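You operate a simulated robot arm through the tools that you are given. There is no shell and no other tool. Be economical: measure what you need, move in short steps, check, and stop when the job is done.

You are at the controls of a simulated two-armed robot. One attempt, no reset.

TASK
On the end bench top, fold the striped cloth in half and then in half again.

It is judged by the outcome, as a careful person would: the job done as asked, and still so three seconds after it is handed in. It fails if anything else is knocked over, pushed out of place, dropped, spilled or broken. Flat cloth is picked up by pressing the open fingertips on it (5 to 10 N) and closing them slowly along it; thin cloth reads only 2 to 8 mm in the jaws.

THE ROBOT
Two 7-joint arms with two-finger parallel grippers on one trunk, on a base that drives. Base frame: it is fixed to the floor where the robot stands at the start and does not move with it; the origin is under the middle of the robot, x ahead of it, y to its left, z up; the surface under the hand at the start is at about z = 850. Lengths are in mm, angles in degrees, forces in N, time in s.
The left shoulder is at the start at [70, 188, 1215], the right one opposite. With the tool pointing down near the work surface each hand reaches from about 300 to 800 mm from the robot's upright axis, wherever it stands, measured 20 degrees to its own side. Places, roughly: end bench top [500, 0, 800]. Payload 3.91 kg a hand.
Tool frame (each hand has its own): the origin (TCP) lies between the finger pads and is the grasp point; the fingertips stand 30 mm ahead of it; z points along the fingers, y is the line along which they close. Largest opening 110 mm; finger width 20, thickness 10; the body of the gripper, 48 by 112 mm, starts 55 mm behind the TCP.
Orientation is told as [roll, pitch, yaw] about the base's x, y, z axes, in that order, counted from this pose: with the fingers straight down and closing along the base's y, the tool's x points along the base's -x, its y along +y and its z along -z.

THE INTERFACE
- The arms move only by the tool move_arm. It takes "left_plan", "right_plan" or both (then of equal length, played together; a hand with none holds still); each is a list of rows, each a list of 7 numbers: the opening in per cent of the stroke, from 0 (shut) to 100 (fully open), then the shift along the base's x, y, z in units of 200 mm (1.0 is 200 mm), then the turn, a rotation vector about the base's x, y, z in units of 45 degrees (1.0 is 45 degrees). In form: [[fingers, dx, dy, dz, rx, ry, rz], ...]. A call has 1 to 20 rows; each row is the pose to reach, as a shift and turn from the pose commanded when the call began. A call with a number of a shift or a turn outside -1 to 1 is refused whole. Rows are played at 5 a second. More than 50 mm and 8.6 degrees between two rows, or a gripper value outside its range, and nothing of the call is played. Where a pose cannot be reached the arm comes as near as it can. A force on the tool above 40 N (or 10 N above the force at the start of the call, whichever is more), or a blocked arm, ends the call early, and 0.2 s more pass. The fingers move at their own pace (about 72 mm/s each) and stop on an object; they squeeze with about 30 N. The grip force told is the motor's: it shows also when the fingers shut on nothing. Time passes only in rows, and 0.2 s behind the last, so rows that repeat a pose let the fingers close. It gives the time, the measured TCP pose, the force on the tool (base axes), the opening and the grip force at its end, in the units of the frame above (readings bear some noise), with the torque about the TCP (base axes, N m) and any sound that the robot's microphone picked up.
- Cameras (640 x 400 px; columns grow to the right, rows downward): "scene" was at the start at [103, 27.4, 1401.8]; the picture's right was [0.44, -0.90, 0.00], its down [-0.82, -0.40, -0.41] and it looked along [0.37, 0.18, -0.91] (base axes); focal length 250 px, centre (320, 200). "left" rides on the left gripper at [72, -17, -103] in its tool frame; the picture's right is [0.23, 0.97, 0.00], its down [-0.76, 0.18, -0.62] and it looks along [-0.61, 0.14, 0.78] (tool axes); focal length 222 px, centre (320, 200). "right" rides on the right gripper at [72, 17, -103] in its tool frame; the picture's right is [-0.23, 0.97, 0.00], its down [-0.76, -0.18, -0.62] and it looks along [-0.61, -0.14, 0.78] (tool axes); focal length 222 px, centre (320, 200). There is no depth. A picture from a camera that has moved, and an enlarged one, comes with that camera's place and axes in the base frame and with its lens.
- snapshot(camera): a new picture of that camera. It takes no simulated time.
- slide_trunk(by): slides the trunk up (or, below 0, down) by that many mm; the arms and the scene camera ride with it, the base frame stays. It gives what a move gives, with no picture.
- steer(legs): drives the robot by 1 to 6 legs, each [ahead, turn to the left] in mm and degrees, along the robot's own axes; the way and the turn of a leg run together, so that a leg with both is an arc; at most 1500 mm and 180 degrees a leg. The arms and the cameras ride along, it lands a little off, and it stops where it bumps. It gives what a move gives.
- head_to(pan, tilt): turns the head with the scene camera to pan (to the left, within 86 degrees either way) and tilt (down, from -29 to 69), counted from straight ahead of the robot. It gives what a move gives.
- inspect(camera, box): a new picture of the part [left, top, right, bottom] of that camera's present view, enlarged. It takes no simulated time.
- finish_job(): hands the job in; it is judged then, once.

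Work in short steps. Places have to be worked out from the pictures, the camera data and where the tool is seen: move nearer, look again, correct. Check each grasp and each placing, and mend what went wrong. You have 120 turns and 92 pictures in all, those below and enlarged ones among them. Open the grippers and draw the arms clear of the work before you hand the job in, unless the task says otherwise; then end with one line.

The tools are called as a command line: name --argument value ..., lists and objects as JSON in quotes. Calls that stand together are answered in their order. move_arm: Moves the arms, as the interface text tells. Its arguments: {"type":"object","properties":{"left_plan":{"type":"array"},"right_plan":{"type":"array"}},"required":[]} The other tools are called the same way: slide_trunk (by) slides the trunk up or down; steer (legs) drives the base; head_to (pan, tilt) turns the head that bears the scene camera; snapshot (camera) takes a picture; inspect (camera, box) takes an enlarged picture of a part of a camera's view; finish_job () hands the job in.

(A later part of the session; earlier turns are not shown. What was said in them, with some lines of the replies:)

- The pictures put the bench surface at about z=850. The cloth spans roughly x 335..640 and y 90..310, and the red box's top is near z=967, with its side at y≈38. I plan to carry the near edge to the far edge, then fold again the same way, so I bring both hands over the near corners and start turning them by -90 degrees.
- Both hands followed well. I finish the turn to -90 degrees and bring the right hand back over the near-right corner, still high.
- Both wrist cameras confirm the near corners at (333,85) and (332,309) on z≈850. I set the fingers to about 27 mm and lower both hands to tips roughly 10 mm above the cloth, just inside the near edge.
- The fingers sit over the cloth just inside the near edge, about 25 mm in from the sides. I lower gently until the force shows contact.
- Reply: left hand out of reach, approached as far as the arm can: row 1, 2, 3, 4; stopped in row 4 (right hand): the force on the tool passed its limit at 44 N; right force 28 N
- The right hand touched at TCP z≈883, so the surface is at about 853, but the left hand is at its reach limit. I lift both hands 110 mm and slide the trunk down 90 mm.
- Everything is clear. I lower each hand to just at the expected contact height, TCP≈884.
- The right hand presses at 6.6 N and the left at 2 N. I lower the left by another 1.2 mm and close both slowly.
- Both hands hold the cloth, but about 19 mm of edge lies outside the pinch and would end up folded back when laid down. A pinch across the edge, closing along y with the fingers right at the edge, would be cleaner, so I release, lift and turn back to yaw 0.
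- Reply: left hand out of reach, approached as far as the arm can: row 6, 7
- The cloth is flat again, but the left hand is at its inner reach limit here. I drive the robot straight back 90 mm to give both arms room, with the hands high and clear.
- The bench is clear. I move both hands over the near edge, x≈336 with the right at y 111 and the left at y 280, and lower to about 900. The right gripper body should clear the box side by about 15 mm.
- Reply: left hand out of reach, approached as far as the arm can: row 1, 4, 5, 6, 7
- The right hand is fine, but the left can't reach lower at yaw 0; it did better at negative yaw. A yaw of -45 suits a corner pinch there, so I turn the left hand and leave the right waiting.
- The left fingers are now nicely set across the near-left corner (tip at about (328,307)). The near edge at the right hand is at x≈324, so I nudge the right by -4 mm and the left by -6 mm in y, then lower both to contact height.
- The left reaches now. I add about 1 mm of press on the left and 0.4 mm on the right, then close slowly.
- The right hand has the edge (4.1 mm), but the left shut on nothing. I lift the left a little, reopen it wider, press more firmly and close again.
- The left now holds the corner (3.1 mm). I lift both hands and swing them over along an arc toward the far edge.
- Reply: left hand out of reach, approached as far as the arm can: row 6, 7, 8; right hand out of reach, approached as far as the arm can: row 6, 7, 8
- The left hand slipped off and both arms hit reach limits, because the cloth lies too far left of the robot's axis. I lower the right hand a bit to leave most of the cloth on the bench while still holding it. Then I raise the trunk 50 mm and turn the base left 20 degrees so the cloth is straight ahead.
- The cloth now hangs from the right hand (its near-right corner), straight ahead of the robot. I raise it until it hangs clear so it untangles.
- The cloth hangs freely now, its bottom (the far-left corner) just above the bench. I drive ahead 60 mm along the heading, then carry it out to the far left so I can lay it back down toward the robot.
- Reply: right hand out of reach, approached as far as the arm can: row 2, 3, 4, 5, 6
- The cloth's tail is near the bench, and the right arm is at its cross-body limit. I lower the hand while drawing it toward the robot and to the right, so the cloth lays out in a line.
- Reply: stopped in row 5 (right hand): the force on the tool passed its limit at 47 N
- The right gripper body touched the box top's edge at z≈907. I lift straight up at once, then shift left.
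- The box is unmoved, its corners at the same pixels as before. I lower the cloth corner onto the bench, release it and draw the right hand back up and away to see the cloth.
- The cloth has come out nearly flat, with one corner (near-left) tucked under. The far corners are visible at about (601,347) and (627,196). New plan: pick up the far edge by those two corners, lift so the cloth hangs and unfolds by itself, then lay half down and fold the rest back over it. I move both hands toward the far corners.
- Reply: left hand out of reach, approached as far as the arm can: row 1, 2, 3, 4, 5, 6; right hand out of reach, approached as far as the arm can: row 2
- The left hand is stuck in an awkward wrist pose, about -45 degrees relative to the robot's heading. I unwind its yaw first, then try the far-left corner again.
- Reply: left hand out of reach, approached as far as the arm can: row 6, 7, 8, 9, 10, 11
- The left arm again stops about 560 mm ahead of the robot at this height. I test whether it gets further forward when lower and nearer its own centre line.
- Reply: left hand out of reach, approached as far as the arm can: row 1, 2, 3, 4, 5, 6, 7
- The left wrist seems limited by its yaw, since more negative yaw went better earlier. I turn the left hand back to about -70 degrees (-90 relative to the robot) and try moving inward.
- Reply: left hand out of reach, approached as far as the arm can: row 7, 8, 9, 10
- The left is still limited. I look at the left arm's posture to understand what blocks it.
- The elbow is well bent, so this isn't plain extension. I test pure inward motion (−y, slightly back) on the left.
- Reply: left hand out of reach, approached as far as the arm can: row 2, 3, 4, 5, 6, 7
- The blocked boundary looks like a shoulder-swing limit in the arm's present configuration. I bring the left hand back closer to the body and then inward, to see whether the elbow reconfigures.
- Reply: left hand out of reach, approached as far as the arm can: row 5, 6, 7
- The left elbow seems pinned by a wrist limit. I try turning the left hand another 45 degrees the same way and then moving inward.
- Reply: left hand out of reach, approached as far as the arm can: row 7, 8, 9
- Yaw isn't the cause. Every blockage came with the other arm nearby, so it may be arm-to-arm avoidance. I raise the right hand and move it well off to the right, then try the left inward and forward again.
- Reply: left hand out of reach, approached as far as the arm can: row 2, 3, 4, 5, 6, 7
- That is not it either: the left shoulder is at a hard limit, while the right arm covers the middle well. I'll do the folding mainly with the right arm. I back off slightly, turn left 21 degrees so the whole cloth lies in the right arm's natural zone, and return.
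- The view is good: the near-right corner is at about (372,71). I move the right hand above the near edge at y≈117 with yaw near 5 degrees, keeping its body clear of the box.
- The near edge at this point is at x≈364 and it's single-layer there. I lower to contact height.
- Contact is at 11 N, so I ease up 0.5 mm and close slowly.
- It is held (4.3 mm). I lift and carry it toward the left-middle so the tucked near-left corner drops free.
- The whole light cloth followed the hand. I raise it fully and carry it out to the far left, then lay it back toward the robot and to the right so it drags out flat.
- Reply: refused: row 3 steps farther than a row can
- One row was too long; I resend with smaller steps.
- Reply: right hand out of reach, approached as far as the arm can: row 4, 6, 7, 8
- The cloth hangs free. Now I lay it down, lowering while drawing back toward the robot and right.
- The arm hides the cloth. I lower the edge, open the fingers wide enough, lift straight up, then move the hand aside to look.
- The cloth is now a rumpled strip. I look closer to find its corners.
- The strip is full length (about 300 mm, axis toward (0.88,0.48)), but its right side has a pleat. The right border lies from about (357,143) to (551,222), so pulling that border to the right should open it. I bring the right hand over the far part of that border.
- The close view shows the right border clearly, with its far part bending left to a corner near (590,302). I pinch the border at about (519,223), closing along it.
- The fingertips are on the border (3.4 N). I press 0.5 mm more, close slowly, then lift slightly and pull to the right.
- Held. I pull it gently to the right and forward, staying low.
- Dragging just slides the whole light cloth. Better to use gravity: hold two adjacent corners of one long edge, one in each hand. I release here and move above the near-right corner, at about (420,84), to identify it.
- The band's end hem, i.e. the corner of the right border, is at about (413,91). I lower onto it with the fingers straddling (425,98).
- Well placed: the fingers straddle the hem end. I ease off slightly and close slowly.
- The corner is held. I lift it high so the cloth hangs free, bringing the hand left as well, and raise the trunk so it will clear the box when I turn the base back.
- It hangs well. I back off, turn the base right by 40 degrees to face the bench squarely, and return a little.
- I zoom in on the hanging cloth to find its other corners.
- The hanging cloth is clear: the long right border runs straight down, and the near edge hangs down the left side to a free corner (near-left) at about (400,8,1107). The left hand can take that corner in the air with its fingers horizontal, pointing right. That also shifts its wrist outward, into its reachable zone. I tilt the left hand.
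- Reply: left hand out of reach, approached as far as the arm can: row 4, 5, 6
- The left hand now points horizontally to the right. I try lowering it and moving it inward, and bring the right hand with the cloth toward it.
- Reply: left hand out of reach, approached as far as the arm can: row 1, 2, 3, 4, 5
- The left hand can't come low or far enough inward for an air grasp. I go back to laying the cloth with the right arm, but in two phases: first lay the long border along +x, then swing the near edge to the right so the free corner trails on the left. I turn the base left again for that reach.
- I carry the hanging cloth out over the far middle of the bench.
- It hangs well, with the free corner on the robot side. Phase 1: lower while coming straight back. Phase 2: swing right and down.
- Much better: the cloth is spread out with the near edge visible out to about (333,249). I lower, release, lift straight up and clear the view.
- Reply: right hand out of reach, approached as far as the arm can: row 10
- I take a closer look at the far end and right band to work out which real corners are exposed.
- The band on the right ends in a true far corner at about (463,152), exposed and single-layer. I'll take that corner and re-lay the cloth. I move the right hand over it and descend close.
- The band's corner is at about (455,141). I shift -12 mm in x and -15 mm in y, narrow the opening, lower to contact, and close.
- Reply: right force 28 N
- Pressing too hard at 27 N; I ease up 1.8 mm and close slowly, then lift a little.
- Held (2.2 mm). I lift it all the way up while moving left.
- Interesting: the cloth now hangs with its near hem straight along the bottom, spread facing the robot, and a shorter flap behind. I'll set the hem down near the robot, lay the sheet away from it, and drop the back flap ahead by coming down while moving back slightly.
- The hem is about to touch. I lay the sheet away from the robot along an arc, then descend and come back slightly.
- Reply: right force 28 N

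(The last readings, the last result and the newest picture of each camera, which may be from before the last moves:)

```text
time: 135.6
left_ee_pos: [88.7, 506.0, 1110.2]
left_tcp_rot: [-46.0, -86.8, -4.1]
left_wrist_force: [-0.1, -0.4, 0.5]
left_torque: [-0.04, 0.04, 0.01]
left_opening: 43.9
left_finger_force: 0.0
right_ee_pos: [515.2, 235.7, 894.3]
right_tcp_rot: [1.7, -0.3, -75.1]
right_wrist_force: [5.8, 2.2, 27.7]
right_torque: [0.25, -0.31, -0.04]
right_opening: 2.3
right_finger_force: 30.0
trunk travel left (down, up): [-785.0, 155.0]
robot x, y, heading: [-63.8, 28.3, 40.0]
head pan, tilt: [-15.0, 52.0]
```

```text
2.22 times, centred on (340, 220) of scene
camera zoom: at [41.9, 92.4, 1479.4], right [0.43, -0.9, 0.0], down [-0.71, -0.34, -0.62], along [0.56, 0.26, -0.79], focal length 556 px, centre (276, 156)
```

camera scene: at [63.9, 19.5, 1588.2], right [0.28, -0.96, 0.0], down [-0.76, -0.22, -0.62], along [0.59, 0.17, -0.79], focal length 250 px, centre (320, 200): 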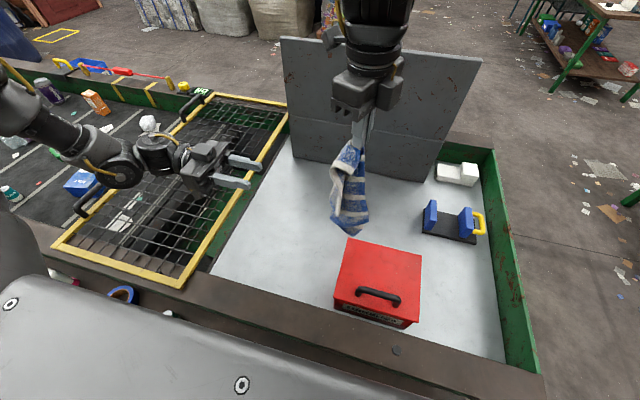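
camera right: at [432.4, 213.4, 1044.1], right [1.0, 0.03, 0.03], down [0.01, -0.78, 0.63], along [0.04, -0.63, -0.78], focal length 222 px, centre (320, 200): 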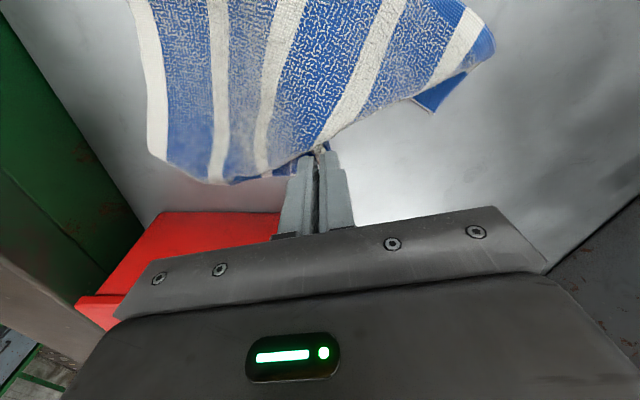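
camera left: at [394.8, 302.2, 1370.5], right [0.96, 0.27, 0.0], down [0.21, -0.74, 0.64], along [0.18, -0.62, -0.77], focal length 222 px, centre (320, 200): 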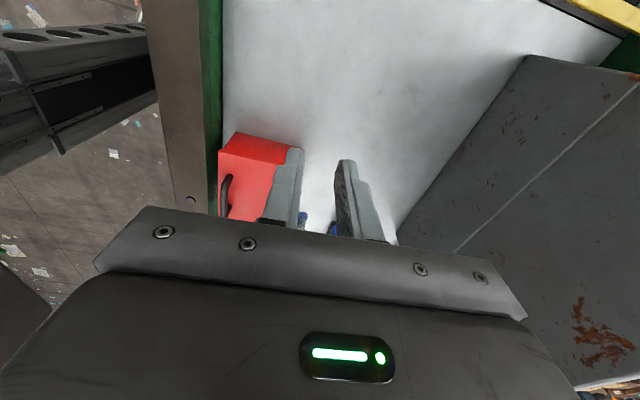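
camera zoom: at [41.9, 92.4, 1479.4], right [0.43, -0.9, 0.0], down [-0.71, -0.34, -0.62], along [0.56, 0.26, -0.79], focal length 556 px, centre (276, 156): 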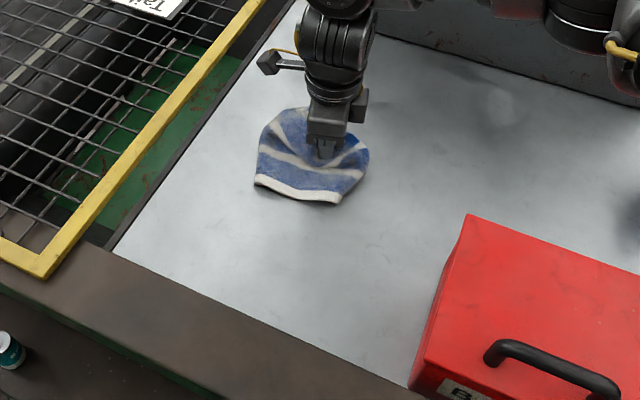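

The cloth has landed as a compact patch about 119 mm wide along the hem, close to half its width. I release, lift straight up and look.

move_arm --right_plan '[[0, 0, 0, 0.01, 0, 0, 0], [10, 0, 0, 0.01, 0, 0, 0], [20, 0, 0, 0.01, 0, 0, 0], [20, 0, 0, 0.05, 0, 0, 0], [20, 0, 0, 0.25, 0, 0, 0], [20, 0, 0, 0.48, 0, 0, 0], [20, 0, -0.05, 0.7, 0, 0, 0], [20, 0, -0.25, 0.8, 0, 0, 0], [20, 0, -0.48, 0.8, 0, 0, 0], [20, 0, -0.7, 0.8, 0, 0, 0], [20, 0, -0.9, 0.8, 0, 0, 0]]'

inspect --camera "scene" --box '[300, 140, 400, 230]'

```text
time: 138.0
left_ee_pos: [92.1, 504.3, 1110.2]
left_tcp_rot: [-45.3, -86.7, -4.8]
left_wrist_force: [-0.3, -0.8, 0.9]
left_torque: [0.01, -0.01, 0.02]
left_opening: 43.9
left_finger_force: 0.1
right_ee_pos: [518.6, 52.0, 1048.4]
right_tcp_rot: [1.4, -0.5, -75.1]
right_wrist_force: [0.0, -0.2, -0.1]
right_torque: [0.0, 0.01, 0.01]
right_opening: 21.9
right_finger_force: 0.0
trunk travel left (down, up): [-785.0, 155.0]
robot x, y, heading: [-61.4, 27.3, 40.2]
head pan, tilt: [-15.0, 52.0]
```

```text
4.44 times, centred on (350, 185) of scene
camera zoom: at [45.8, 91.0, 1478.4], right [0.43, -0.9, 0.0], down [-0.71, -0.33, -0.62], along [0.56, 0.26, -0.79], focal length 1113 px, centre (187, 267)
```

zoom: 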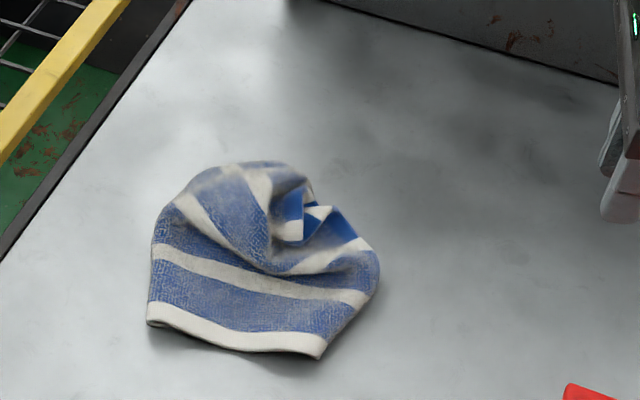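

It is a puffed bundle, but a true near-right corner seems exposed at about (460,184): the hem end meets the border. I take that corner and re-hang. This time I'll lay it moving away from the robot, so any flap ends on top.

move_arm --right_plan '[[25, -0.05, 0.2, 0, 0, 0, 0], [25, -0.1, 0.4, 0, 0, 0, 0], [25, -0.15, 0.6, 0, 0, 0, 0], [25, -0.2, 0.71, -0.1, 0, 0, 0], [25, -0.2, 0.71, -0.3, 0, 0, 0], [25, -0.2, 0.71, -0.5, 0, 0, 0], [25, -0.2, 0.71, -0.69, 0, 0, 0]]'

snapshot --camera "right"

```text
time: 139.6
left_ee_pos: [94.0, 507.4, 1108.0]
left_tcp_rot: [-48.0, -86.6, -2.2]
left_wrist_force: [0.6, -0.1, -0.3]
left_torque: [-0.04, 0.02, -0.03]
left_opening: 44.2
left_finger_force: 0.0
right_ee_pos: [477.9, 197.6, 908.4]
right_tcp_rot: [1.4, -0.7, -75.2]
right_wrist_force: [0.8, 0.2, -0.5]
right_torque: [-0.04, -0.03, 0.03]
right_opening: 27.3
right_finger_force: 0.0
trunk travel left (down, up): [-785.0, 155.0]
robot x, y, heading: [-58.9, 28.7, 40.2]
head pan, tilt: [-15.0, 52.0]
```

```text
16 pictures are left
camera right: at [473.2, 274.3, 1010.8], right [1.0, 0.03, 0.03], down [0.01, -0.78, 0.63], along [0.04, -0.63, -0.78], focal length 222 px, centre (320, 200)
```

right: 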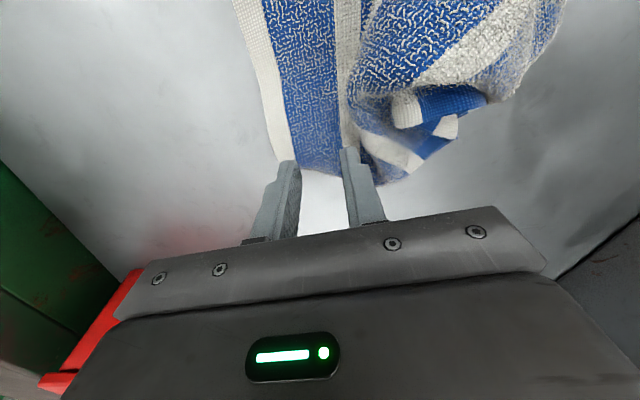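

The folds at both hem ends mean the cloth is doubled lengthwise underneath. A workable route: hang it from the hem's middle, so it drapes into a strip folded in half along its length, then lay half of that strip and fold the rest back over it. I move to the hem middle, about (460,243), and press lightly.

move_arm --right_plan '[[22, 0, 0, 0.08, 0, 0, 0], [22, -0.04, 0.12, 0.08, 0, 0, 0], [22, -0.09, 0.23, 0.08, 0, 0, 0], [22, -0.09, 0.23, 0, 0, 0, 0], [22, -0.09, 0.23, -0.06, 0, 0, 0], [22, -0.09, 0.23, -0.09, 0, 0, 0], [22, -0.09, 0.23, -0.105, 0, 0, 0], [22, -0.09, 0.23, -0.11, 0, 0, 0]]'

snapshot --camera "right"

```text
time: 141.4
left_ee_pos: [92.8, 506.3, 1107.7]
left_tcp_rot: [-47.9, -86.7, -2.4]
left_wrist_force: [0.5, 0.0, 0.2]
left_torque: [0.02, 0.02, 0.02]
left_opening: 43.9
left_finger_force: 0.0
right_ee_pos: [460.3, 243.5, 888.4]
right_tcp_rot: [1.4, -0.7, -75.0]
right_wrist_force: [0.4, -0.2, -0.1]
right_torque: [-0.02, -0.01, -0.01]
right_opening: 23.9
right_finger_force: 0.1
trunk travel left (down, up): [-785.0, 155.0]
robot x, y, heading: [-60.1, 26.5, 40.1]
head pan, tilt: [-15.0, 52.0]
```

```text
15 pictures are left
camera right: at [455.3, 319.9, 991.4], right [1.0, 0.03, 0.03], down [0.01, -0.78, 0.63], along [0.04, -0.63, -0.78], focal length 222 px, centre (320, 200)
```

right: 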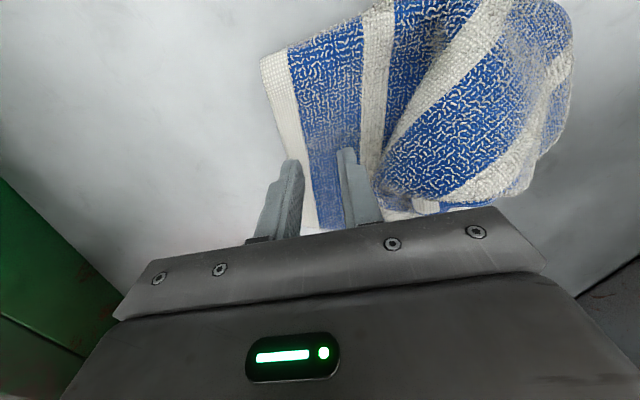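

Well placed over the hem's middle. I lower about 4 mm and close slowly, then lift.

move_arm --right_plan '[[22, 0.01, 0, -0.012, 0, 0, 0], [22, 0.01, 0, -0.02, 0, 0, 0], [20, 0.01, 0, -0.02, 0, 0, 0], [17, 0.01, 0, -0.02, 0, 0, 0], [14, 0.01, 0, -0.02, 0, 0, 0], [11, 0.01, 0, -0.02, 0, 0, 0], [8, 0.01, 0, -0.02, 0, 0, 0], [5, 0.01, 0, -0.02, 0, 0, 0], [2, 0.01, 0, -0.02, 0, 0, 0], [0, 0.01, 0, -0.02, 0, 0, 0], [0, 0.01, 0, -0.02, 0, 0, 0], [0, 0.01, 0, 0.1, 0, 0, 0], [0, 0.01, 0, 0.3, 0, 0, 0], [0, 0.01, 0, 0.5, 0, 0, 0], [0, 0.01, 0, 0.7, 0, 0, 0], [0, 0.01, 0, 0.9, 0, 0, 0]]'

move_arm --right_plan '[[0, 0.02, 0, 0.2, 0, 0, 0], [0, 0.05, 0, 0.4, 0, 0, 0], [0, 0.08, 0, 0.6, 0, 0, 0], [0, 0.1, 0, 0.78, 0, 0, 0], [0, 0.1, 0, 0.78, 0, 0, 0], [0, 0.1, 0, 0.78, 0, 0, 0], [0, 0.1, 0, 0.78, 0, 0, 0]]'

inspect --camera "scene" --box '[240, 40, 420, 240]'

```text
time: 144.8
left_ee_pos: [91.0, 506.6, 1108.5]
left_tcp_rot: [-47.4, -86.7, -2.8]
left_wrist_force: [-0.1, -0.4, 0.1]
left_torque: [-0.02, -0.04, 0.03]
left_opening: 44.3
left_finger_force: 0.1
right_ee_pos: [459.6, 243.8, 1067.1]
right_tcp_rot: [1.5, -0.7, -75.1]
right_wrist_force: [-0.7, 0.4, -0.4]
right_torque: [0.02, 0.0, -0.02]
right_opening: 3.5
right_finger_force: 30.4
trunk travel left (down, up): [-785.0, 155.0]
robot x, y, heading: [-55.9, 27.6, 40.4]
head pan, tilt: [-15.0, 52.0]
```

```text
time: 146.4
left_ee_pos: [91.4, 506.8, 1108.4]
left_tcp_rot: [-47.5, -86.7, -2.5]
left_wrist_force: [0.0, 0.3, 0.8]
left_torque: [0.03, -0.02, 0.03]
left_opening: 44.1
left_finger_force: 0.0
right_ee_pos: [479.6, 243.1, 1227.0]
right_tcp_rot: [1.4, -0.5, -74.9]
right_wrist_force: [-0.5, 0.3, 0.1]
right_torque: [0.02, -0.04, 0.02]
right_opening: 3.6
right_finger_force: 30.2
trunk travel left (down, up): [-785.0, 155.0]
robot x, y, heading: [-59.4, 28.6, 40.3]
head pan, tilt: [-15.0, 52.0]
```

```text
2.00 times, centred on (330, 140) of scene
camera zoom: at [45.1, 94.1, 1478.3], right [0.43, -0.9, 0.0], down [-0.71, -0.34, -0.62], along [0.56, 0.26, -0.79], focal length 501 px, centre (300, 320)
```

zoom: 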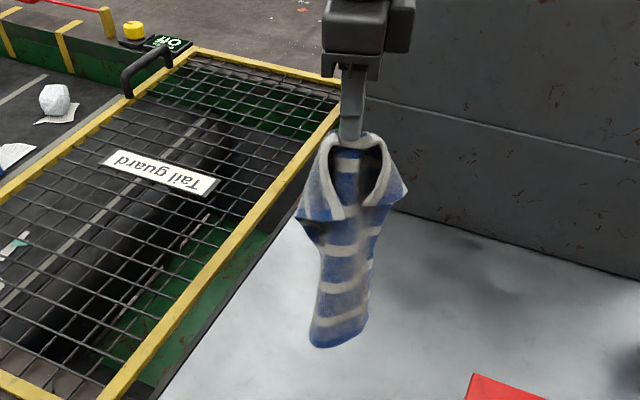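

This is a neat symmetric drape: the cloth hangs folded in half along its length, with the back fold on the far side and both halves toward the robot. Laying it sideways along y keeps the halves stacked. I move it left first, with its foot just off the bench.

move_arm --right_plan '[[0, 0, 0, 0.15, 0, 0, 0], [0, 0, 0.1, 0.17, 0, 0, 0], [0, 0, 0.22, 0.17, 0, 0, 0], [0, 0, 0.34, 0.17, 0, 0, 0], [0, 0, 0.44, 0.17, 0, 0, 0], [0, 0, 0.52, 0.15, 0, 0, 0], [0, 0, 0.52, 0.1, 0, 0, 0], [0, 0, 0.52, 0.1, 0, 0, 0], [0, 0, 0.52, 0.1, 0, 0, 0]]'

inspect --camera "scene" --box '[200, 40, 400, 240]'

```text
time: 148.4
left_ee_pos: [91.0, 506.5, 1108.5]
left_tcp_rot: [-48.0, -86.6, -2.1]
left_wrist_force: [0.0, 0.0, 0.2]
left_torque: [0.0, -0.01, 0.01]
left_opening: 44.1
left_finger_force: 0.0
right_ee_pos: [479.2, 347.3, 1244.4]
right_tcp_rot: [1.4, -0.7, -75.0]
right_wrist_force: [0.2, 0.4, -0.2]
right_torque: [0.0, -0.06, 0.03]
right_opening: 3.2
right_finger_force: 30.1
trunk travel left (down, up): [-785.0, 155.0]
robot x, y, heading: [-58.6, 27.3, 40.5]
head pan, tilt: [-15.0, 52.0]
```

```text
2.00 times, centred on (300, 140) of scene
camera zoom: at [45.5, 95.1, 1478.2], right [0.43, -0.9, 0.0], down [-0.71, -0.34, -0.62], along [0.56, 0.26, -0.79], focal length 501 px, centre (360, 320)
```

zoom: 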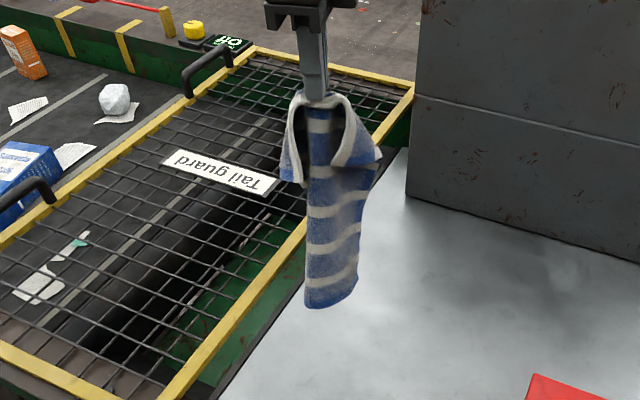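

The strip hangs cleanly with its foot just above the bench at about (479,348). I lay the lower half to the right while lowering.

move_arm --right_plan '[[0, 0, 0, -0.08, 0, 0, 0], [0, 0, -0.02, -0.18, 0, 0, 0], [0, 0, -0.08, -0.28, 0, 0, 0], [0, 0, -0.16, -0.38, 0, 0, 0], [0, 0, -0.25, -0.48, 0, 0, 0], [0, 0, -0.35, -0.58, 0, 0, 0], [0, 0, -0.46, -0.68, 0, 0, 0], [0, 0, -0.58, -0.78, 0, 0, 0], [0, 0, -0.7, -0.88, 0, 0, 0], [0, 0, -0.8, -0.97, 0, 0, 0], [0, 0, -0.8, -0.97, 0, 0, 0]]'

inspect --camera "scene" --box '[240, 80, 420, 260]'

```text
time: 150.8
left_ee_pos: [91.9, 508.1, 1109.7]
left_tcp_rot: [-47.8, -86.7, -2.1]
left_wrist_force: [-0.3, 0.3, 0.2]
left_torque: [0.0, 0.01, 0.0]
left_opening: 43.9
left_finger_force: 0.1
right_ee_pos: [481.3, 187.3, 1050.2]
right_tcp_rot: [1.4, -0.7, -75.0]
right_wrist_force: [0.1, 0.4, 0.1]
right_torque: [-0.04, 0.04, 0.06]
right_opening: 3.4
right_finger_force: 30.0
trunk travel left (down, up): [-785.0, 155.0]
robot x, y, heading: [-61.1, 27.6, 40.1]
head pan, tilt: [-15.0, 52.0]
```

```text
2.22 times, centred on (330, 170) of scene
camera zoom: at [45.3, 94.9, 1478.3], right [0.43, -0.9, 0.0], down [-0.71, -0.34, -0.62], along [0.56, 0.26, -0.79], focal length 556 px, centre (298, 267)
```

zoom: 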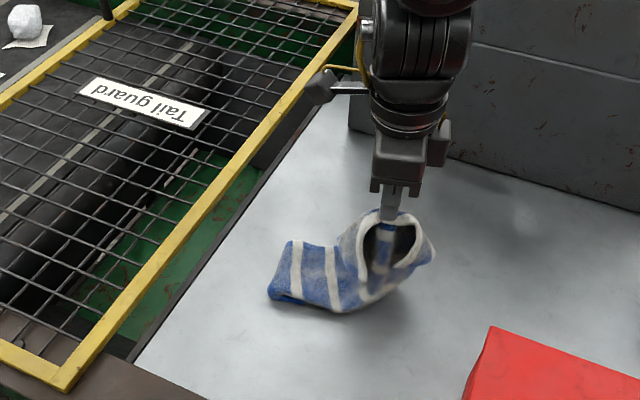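

Excellent: the laid part is about 106 mm wide, a true half, from y≈319 to y≈225. I lay a little more to the right, then reverse and bring the held hem end back over to the left, onto the end at y≈320.

move_arm --right_plan '[[0, 0, -0.13, -0.13, 0, 0, 0], [0, 0, -0.26, -0.27, 0, 0, 0], [0, 0.01, -0.2, -0.25, 0, 0, 0], [0, 0.02, -0.02, -0.22, 0, 0, 0], [0, 0.04, 0.15, -0.24, 0, 0, 0], [0, 0.07, 0.32, -0.32, 0, 0, 0], [0, 0.1, 0.46, -0.46, 0, 0, 0]]'

inspect --camera "scene" --box '[240, 80, 420, 260]'

```text
time: 152.4
left_ee_pos: [93.4, 508.5, 1108.0]
left_tcp_rot: [-49.0, -86.7, -0.9]
left_wrist_force: [1.0, -0.5, -0.2]
left_torque: [-0.04, -0.01, -0.02]
left_opening: 43.9
left_finger_force: 0.1
right_ee_pos: [502.1, 279.4, 957.6]
right_tcp_rot: [1.4, -0.8, -75.1]
right_wrist_force: [0.1, -0.4, -0.2]
right_torque: [0.02, -0.02, -0.02]
right_opening: 3.2
right_finger_force: 30.1
trunk travel left (down, up): [-785.0, 155.0]
robot x, y, heading: [-62.2, 27.4, 39.9]
head pan, tilt: [-15.0, 52.0]
```

```text
2.22 times, centred on (330, 170) of scene
camera zoom: at [46.3, 96.3, 1478.1], right [0.43, -0.9, 0.0], down [-0.71, -0.34, -0.61], along [0.56, 0.26, -0.79], focal length 556 px, centre (298, 267)
```

zoom: 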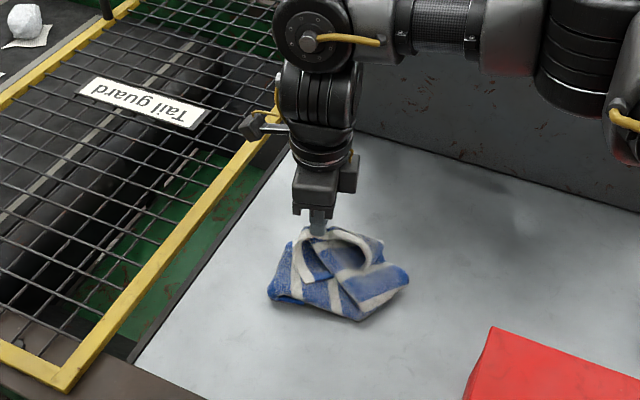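

It is folding over nicely. I finish the motion down onto the left end.

move_arm --right_plan '[[0, 0.03, 0.1, -0.12, 0, 0, 0], [0, 0.05, 0.19, -0.24, 0, 0, 0], [0, 0.06, 0.23, -0.31, 0, 0, 0], [0, 0.06, 0.23, -0.31, 0, 0, 0]]'

inspect --camera "scene" --box '[280, 130, 380, 230]'

```text
time: 153.4
left_ee_pos: [92.0, 505.4, 1108.8]
left_tcp_rot: [-47.4, -86.7, -2.7]
left_wrist_force: [0.6, -0.2, 0.1]
left_torque: [0.03, 0.0, -0.01]
left_opening: 44.2
left_finger_force: 0.0
right_ee_pos: [514.1, 325.4, 896.2]
right_tcp_rot: [1.4, -0.6, -75.0]
right_wrist_force: [0.4, -0.5, 8.8]
right_torque: [-0.11, -0.04, 0.03]
right_opening: 3.1
right_finger_force: 30.1
trunk travel left (down, up): [-785.0, 155.0]
robot x, y, heading: [-62.4, 24.9, 40.4]
head pan, tilt: [-15.0, 52.0]
```

```text
4.00 times, centred on (330, 180) of scene
camera zoom: at [45.0, 94.0, 1478.4], right [0.43, -0.9, 0.0], down [-0.71, -0.34, -0.62], along [0.56, 0.26, -0.79], focal length 1002 px, centre (280, 280)
```

zoom: 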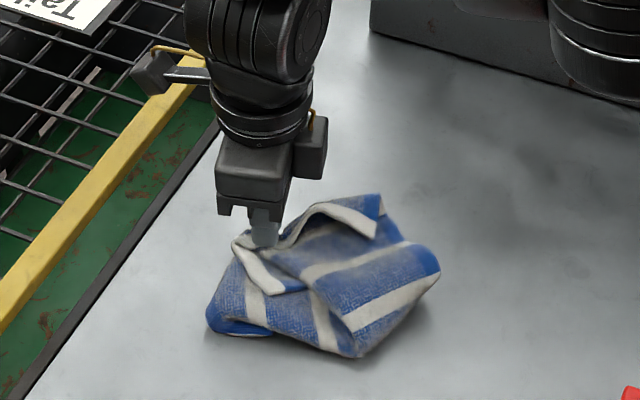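

A good packet is forming. I release gently and lift straight up to see how it settles.

move_arm --right_plan '[[8, 0, 0, 0.005, 0, 0, 0], [16, 0, 0, 0.005, 0, 0, 0], [22, 0, 0, 0.005, 0, 0, 0], [22, 0, 0, 0.06, 0, 0, 0], [22, 0, 0, 0.25, 0, 0, 0], [22, 0, 0, 0.48, 0, 0, 0], [22, 0, -0.05, 0.7, 0, 0, 0], [22, 0, -0.25, 0.75, 0, 0, 0], [22, 0, -0.48, 0.75, 0, 0, 0], [22, 0, -0.72, 0.75, 0, 0, 0], [22, 0, -0.95, 0.75, 0, 0, 0]]'

inspect --camera "scene" --box '[290, 140, 390, 220]'

```text
time: 155.8
left_ee_pos: [93.1, 504.6, 1110.3]
left_tcp_rot: [-45.0, -86.5, -5.1]
left_wrist_force: [-0.6, -0.6, 0.5]
left_torque: [0.01, 0.0, 0.02]
left_opening: 44.0
left_finger_force: 0.1
right_ee_pos: [513.7, 132.2, 1046.9]
right_tcp_rot: [1.5, -0.5, -75.0]
right_wrist_force: [0.5, -1.0, 0.6]
right_torque: [0.0, -0.01, 0.02]
right_opening: 24.3
right_finger_force: 0.1
trunk travel left (down, up): [-785.0, 155.0]
robot x, y, heading: [-60.9, 30.2, 40.3]
head pan, tilt: [-15.0, 52.0]
```

```text
5.00 times, centred on (340, 180) of scene
camera zoom: at [46.4, 90.6, 1478.4], right [0.43, -0.9, 0.0], down [-0.71, -0.33, -0.62], along [0.56, 0.26, -0.79], focal length 1252 px, centre (220, 300)
```

zoom: 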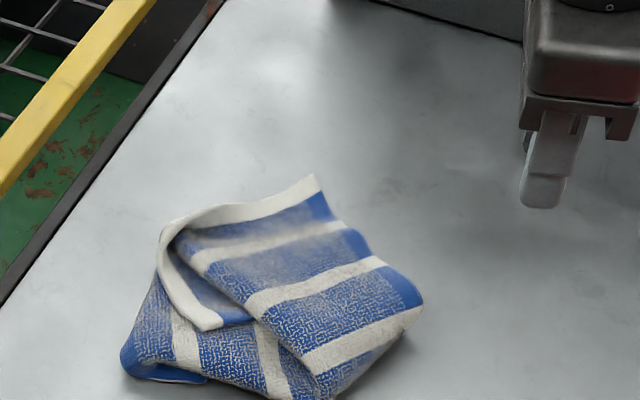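

Very good. The packet is doubled, and one wing still lies open to the far right: its corner A is at about (613,283), with the hem middle near (515,348). Folding A over to about (440,288) will complete the packet. I move above A.

move_arm --right_plan '[[22, 0.06, 0.2, 0, 0, 0, 0], [22, 0.14, 0.4, 0, 0, 0, 0], [22, 0.24, 0.6, 0, 0, 0, 0], [22, 0.345, 0.72, -0.1, 0, 0, 0], [22, 0.345, 0.72, -0.32, 0, 0, 0], [22, 0.345, 0.72, -0.54, 0, 0, 0], [22, 0.345, 0.72, -0.72, 0, 0, 0]]'

snapshot --camera "right"

```text
time: 157.4
left_ee_pos: [92.2, 506.8, 1108.5]
left_tcp_rot: [-48.3, -86.7, -1.7]
left_wrist_force: [-0.7, -0.6, -1.0]
left_torque: [-0.01, 0.03, -0.04]
left_opening: 44.2
left_finger_force: 0.1
right_ee_pos: [582.5, 280.1, 902.9]
right_tcp_rot: [1.4, -0.7, -75.1]
right_wrist_force: [-1.2, -0.3, -1.2]
right_torque: [-0.03, -0.01, -0.02]
right_opening: 24.2
right_finger_force: 0.2
trunk travel left (down, up): [-785.0, 155.0]
robot x, y, heading: [-58.6, 28.7, 40.0]
head pan, tilt: [-15.0, 52.0]
```

```text
8 pictures are left
camera right: at [578.9, 357.0, 1005.6], right [1.0, 0.03, 0.03], down [0.01, -0.78, 0.63], along [0.04, -0.63, -0.78], focal length 222 px, centre (320, 200)
```

right: 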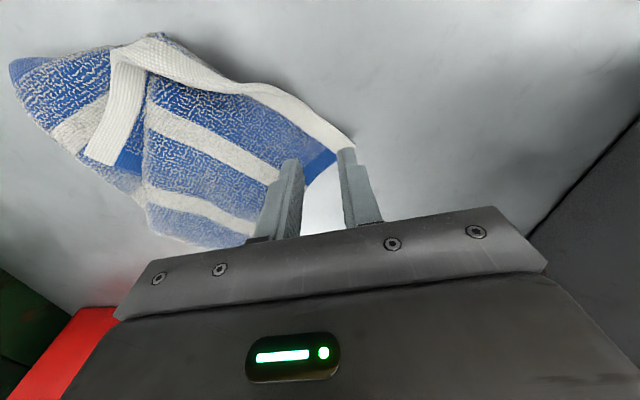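

Corner A is confirmed at (609,284), just under the far fingertip, with cloth under both fingers. I lower, close slowly, and lift slightly.

move_arm --right_plan '[[22, 0, -0.02, -0.05, 0, 0, 0], [22, 0, -0.02, -0.088, 0, 0, 0], [22, 0, -0.02, -0.096, 0, 0, 0], [22, 0, -0.02, -0.096, 0, 0, 0], [19, 0, -0.02, -0.096, 0, 0, 0], [16, 0, -0.02, -0.096, 0, 0, 0], [13, 0, -0.02, -0.096, 0, 0, 0], [10, 0, -0.02, -0.096, 0, 0, 0], [7, 0, -0.02, -0.096, 0, 0, 0], [4, 0, -0.02, -0.096, 0, 0, 0], [0, 0, -0.02, -0.096, 0, 0, 0], [0, 0, -0.02, -0.096, 0, 0, 0], [0, 0, -0.02, -0.096, 0, 0, 0]]'

```text
time: 160.2
left_ee_pos: [89.8, 506.5, 1109.4]
left_tcp_rot: [-47.0, -86.7, -3.1]
left_wrist_force: [-0.3, 0.0, -0.7]
left_torque: [0.01, 0.01, -0.01]
left_opening: 44.1
left_finger_force: 0.1
right_ee_pos: [580.6, 274.0, 883.2]
right_tcp_rot: [1.6, -0.6, -75.0]
right_wrist_force: [-1.5, -0.2, 13.1]
right_torque: [-0.05, 0.17, -0.04]
right_opening: 2.4
right_finger_force: 29.6
trunk travel left (down, up): [-785.0, 155.0]
robot x, y, heading: [-62.0, 26.8, 40.4]
head pan, tilt: [-15.0, 52.0]
```

Held (2.4 mm). I carry the corner over the fold line toward the robot, onto the packet.

move_arm --right_plan '[[0, 0, 0, 0.12, 0, 0, 0], [0, -0.04, 0, 0.26, 0, 0, 0], [0, -0.16, 0, 0.36, 0, 0, 0], [0, -0.3, 0.01, 0.38, 0, 0, 0], [0, -0.44, 0.02, 0.34, 0, 0, 0], [0, -0.54, 0.03, 0.24, 0, 0, 0], [0, -0.6, 0.03, 0.13, 0, 0, 0], [0, -0.61, 0.03, 0.09, 0, 0, 0]]'

inspect --camera "scene" --box '[290, 140, 390, 220]'

```text
time: 162.0
left_ee_pos: [92.8, 507.2, 1109.3]
left_tcp_rot: [-47.2, -86.7, -2.8]
left_wrist_force: [-1.4, 0.0, -0.3]
left_torque: [0.01, -0.02, 0.0]
left_opening: 43.9
left_finger_force: 0.1
right_ee_pos: [461.7, 281.1, 902.6]
right_tcp_rot: [1.5, -0.6, -75.1]
right_wrist_force: [0.1, -0.6, 3.2]
right_torque: [-0.01, -0.03, -0.01]
right_opening: 2.3
right_finger_force: 29.8
trunk travel left (down, up): [-785.0, 155.0]
robot x, y, heading: [-59.9, 26.1, 40.2]
head pan, tilt: [-15.0, 52.0]
```

```text
5.00 times, centred on (340, 180) of scene
camera zoom: at [45.4, 93.9, 1478.4], right [0.43, -0.9, 0.0], down [-0.71, -0.34, -0.62], along [0.56, 0.26, -0.79], focal length 1252 px, centre (220, 300)
```

zoom: 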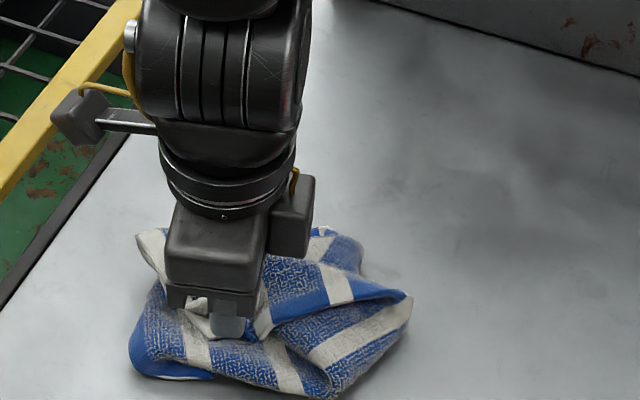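

The wing is over and the packet is compact. I release and lift straight up.

move_arm --right_plan '[[8, 0, 0, -0.01, 0, 0, 0], [16, 0, 0, -0.01, 0, 0, 0], [22, 0, 0, -0.01, 0, 0, 0], [22, 0, 0, 0.05, 0, 0, 0], [22, 0, 0, 0.25, 0, 0, 0], [22, 0, 0, 0.48, 0, 0, 0], [22, 0.03, -0.05, 0.7, 0, 0, 0], [22, 0.1, -0.25, 0.75, 0, 0, 0], [22, 0.15, -0.47, 0.75, 0, 0, 0], [22, 0.2, -0.7, 0.75, 0, 0, 0], [22, 0.2, -0.93, 0.75, 0, 0, 0]]'

inspect --camera "scene" --box '[290, 140, 390, 220]'

```text
time: 164.4
left_ee_pos: [92.5, 503.8, 1110.7]
left_tcp_rot: [-45.1, -86.8, -5.1]
left_wrist_force: [-0.1, -1.4, -0.5]
left_torque: [0.0, 0.01, 0.03]
left_opening: 44.1
left_finger_force: 0.1
right_ee_pos: [500.6, 95.2, 1053.8]
right_tcp_rot: [1.4, -0.6, -75.0]
right_wrist_force: [1.0, 0.2, -0.8]
right_torque: [-0.02, -0.02, 0.01]
right_opening: 24.0
right_finger_force: 0.1
trunk travel left (down, up): [-785.0, 155.0]
robot x, y, heading: [-60.8, 27.8, 40.2]
head pan, tilt: [-15.0, 52.0]
```

```text
5.00 times, centred on (340, 180) of scene
camera zoom: at [46.2, 90.6, 1478.4], right [0.43, -0.9, 0.0], down [-0.71, -0.33, -0.62], along [0.56, 0.26, -0.79], focal length 1252 px, centre (220, 300)
```

zoom: 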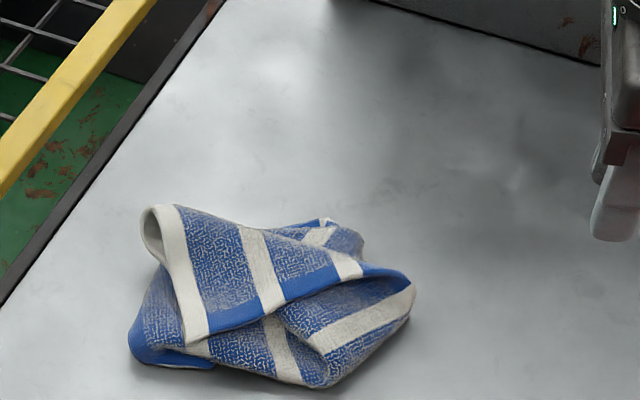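

The cloth is now a compact packet, about a quarter of its flat footprint, with hem and border lying on top. I draw the right arm well clear and take a final overall look.

move_arm --right_plan '[[22, 0, -0.1, 0.15, 0, 0, 0], [22, -0.02, -0.3, 0.25, 0, 0, 0], [22, -0.05, -0.5, 0.3, 0, 0, 0], [22, -0.1, -0.7, 0.3, 0, 0, 0], [22, -0.1, -0.7, 0.3, 0, 0, 0], [22, -0.1, -0.7, 0.3, 0, 0, 0]]'

snapshot --camera "scene"

inspect --camera "scene" --box '[290, 140, 390, 220]'

```text
time: 165.8
left_ee_pos: [93.1, 507.2, 1107.9]
left_tcp_rot: [-48.0, -86.7, -2.0]
left_wrist_force: [-1.2, -0.5, 0.4]
left_torque: [0.01, 0.01, 0.04]
left_opening: 43.8
left_finger_force: 0.2
right_ee_pos: [481.4, -42.1, 1112.1]
right_tcp_rot: [1.3, -0.6, -75.0]
right_wrist_force: [-0.4, -0.2, 0.3]
right_torque: [0.01, 0.0, 0.0]
right_opening: 24.0
right_finger_force: 0.1
trunk travel left (down, up): [-785.0, 155.0]
robot x, y, heading: [-58.8, 28.5, 40.4]
head pan, tilt: [-15.0, 52.0]
```

```text
5 pictures are left
camera scene: at [45.9, 94.9, 1478.2], right [0.43, -0.9, 0.0], down [-0.71, -0.34, -0.62], along [0.56, 0.26, -0.79], focal length 250 px, centre (320, 200)
```

scene: 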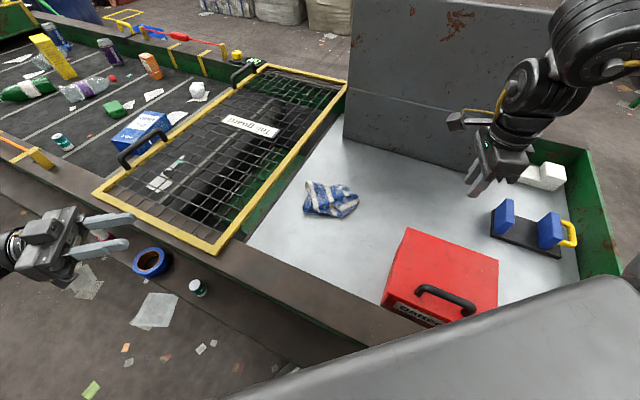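

```text
5.00 times, centred on (340, 180) of scene
camera zoom: at [45.9, 94.9, 1478.2], right [0.43, -0.9, 0.0], down [-0.71, -0.34, -0.62], along [0.56, 0.26, -0.79], focal length 1252 px, centre (220, 300)
```

zoom: 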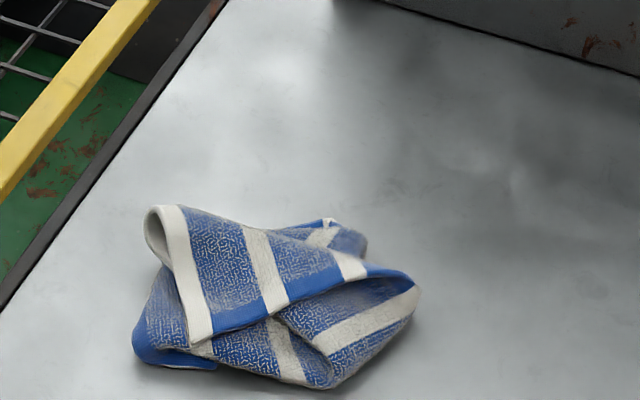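

The packet is stable and the box, bookends, blocks and small items are all where they were. Both arms are clear with grippers open, so I hand the job in.

finish_job

```text
The job is handed in.
```

I folded the striped cloth in half lengthwise and then in half again. It lies on the end bench top as a packet about a quarter of its flat size, by my estimate from the pictures. It is a little puffed, and the top layer's edges are up to about 60 mm off the bottom ones. The right gripper touched the red box once while I was re-laying the cloth, but the box and everything else look in place in the last picture.
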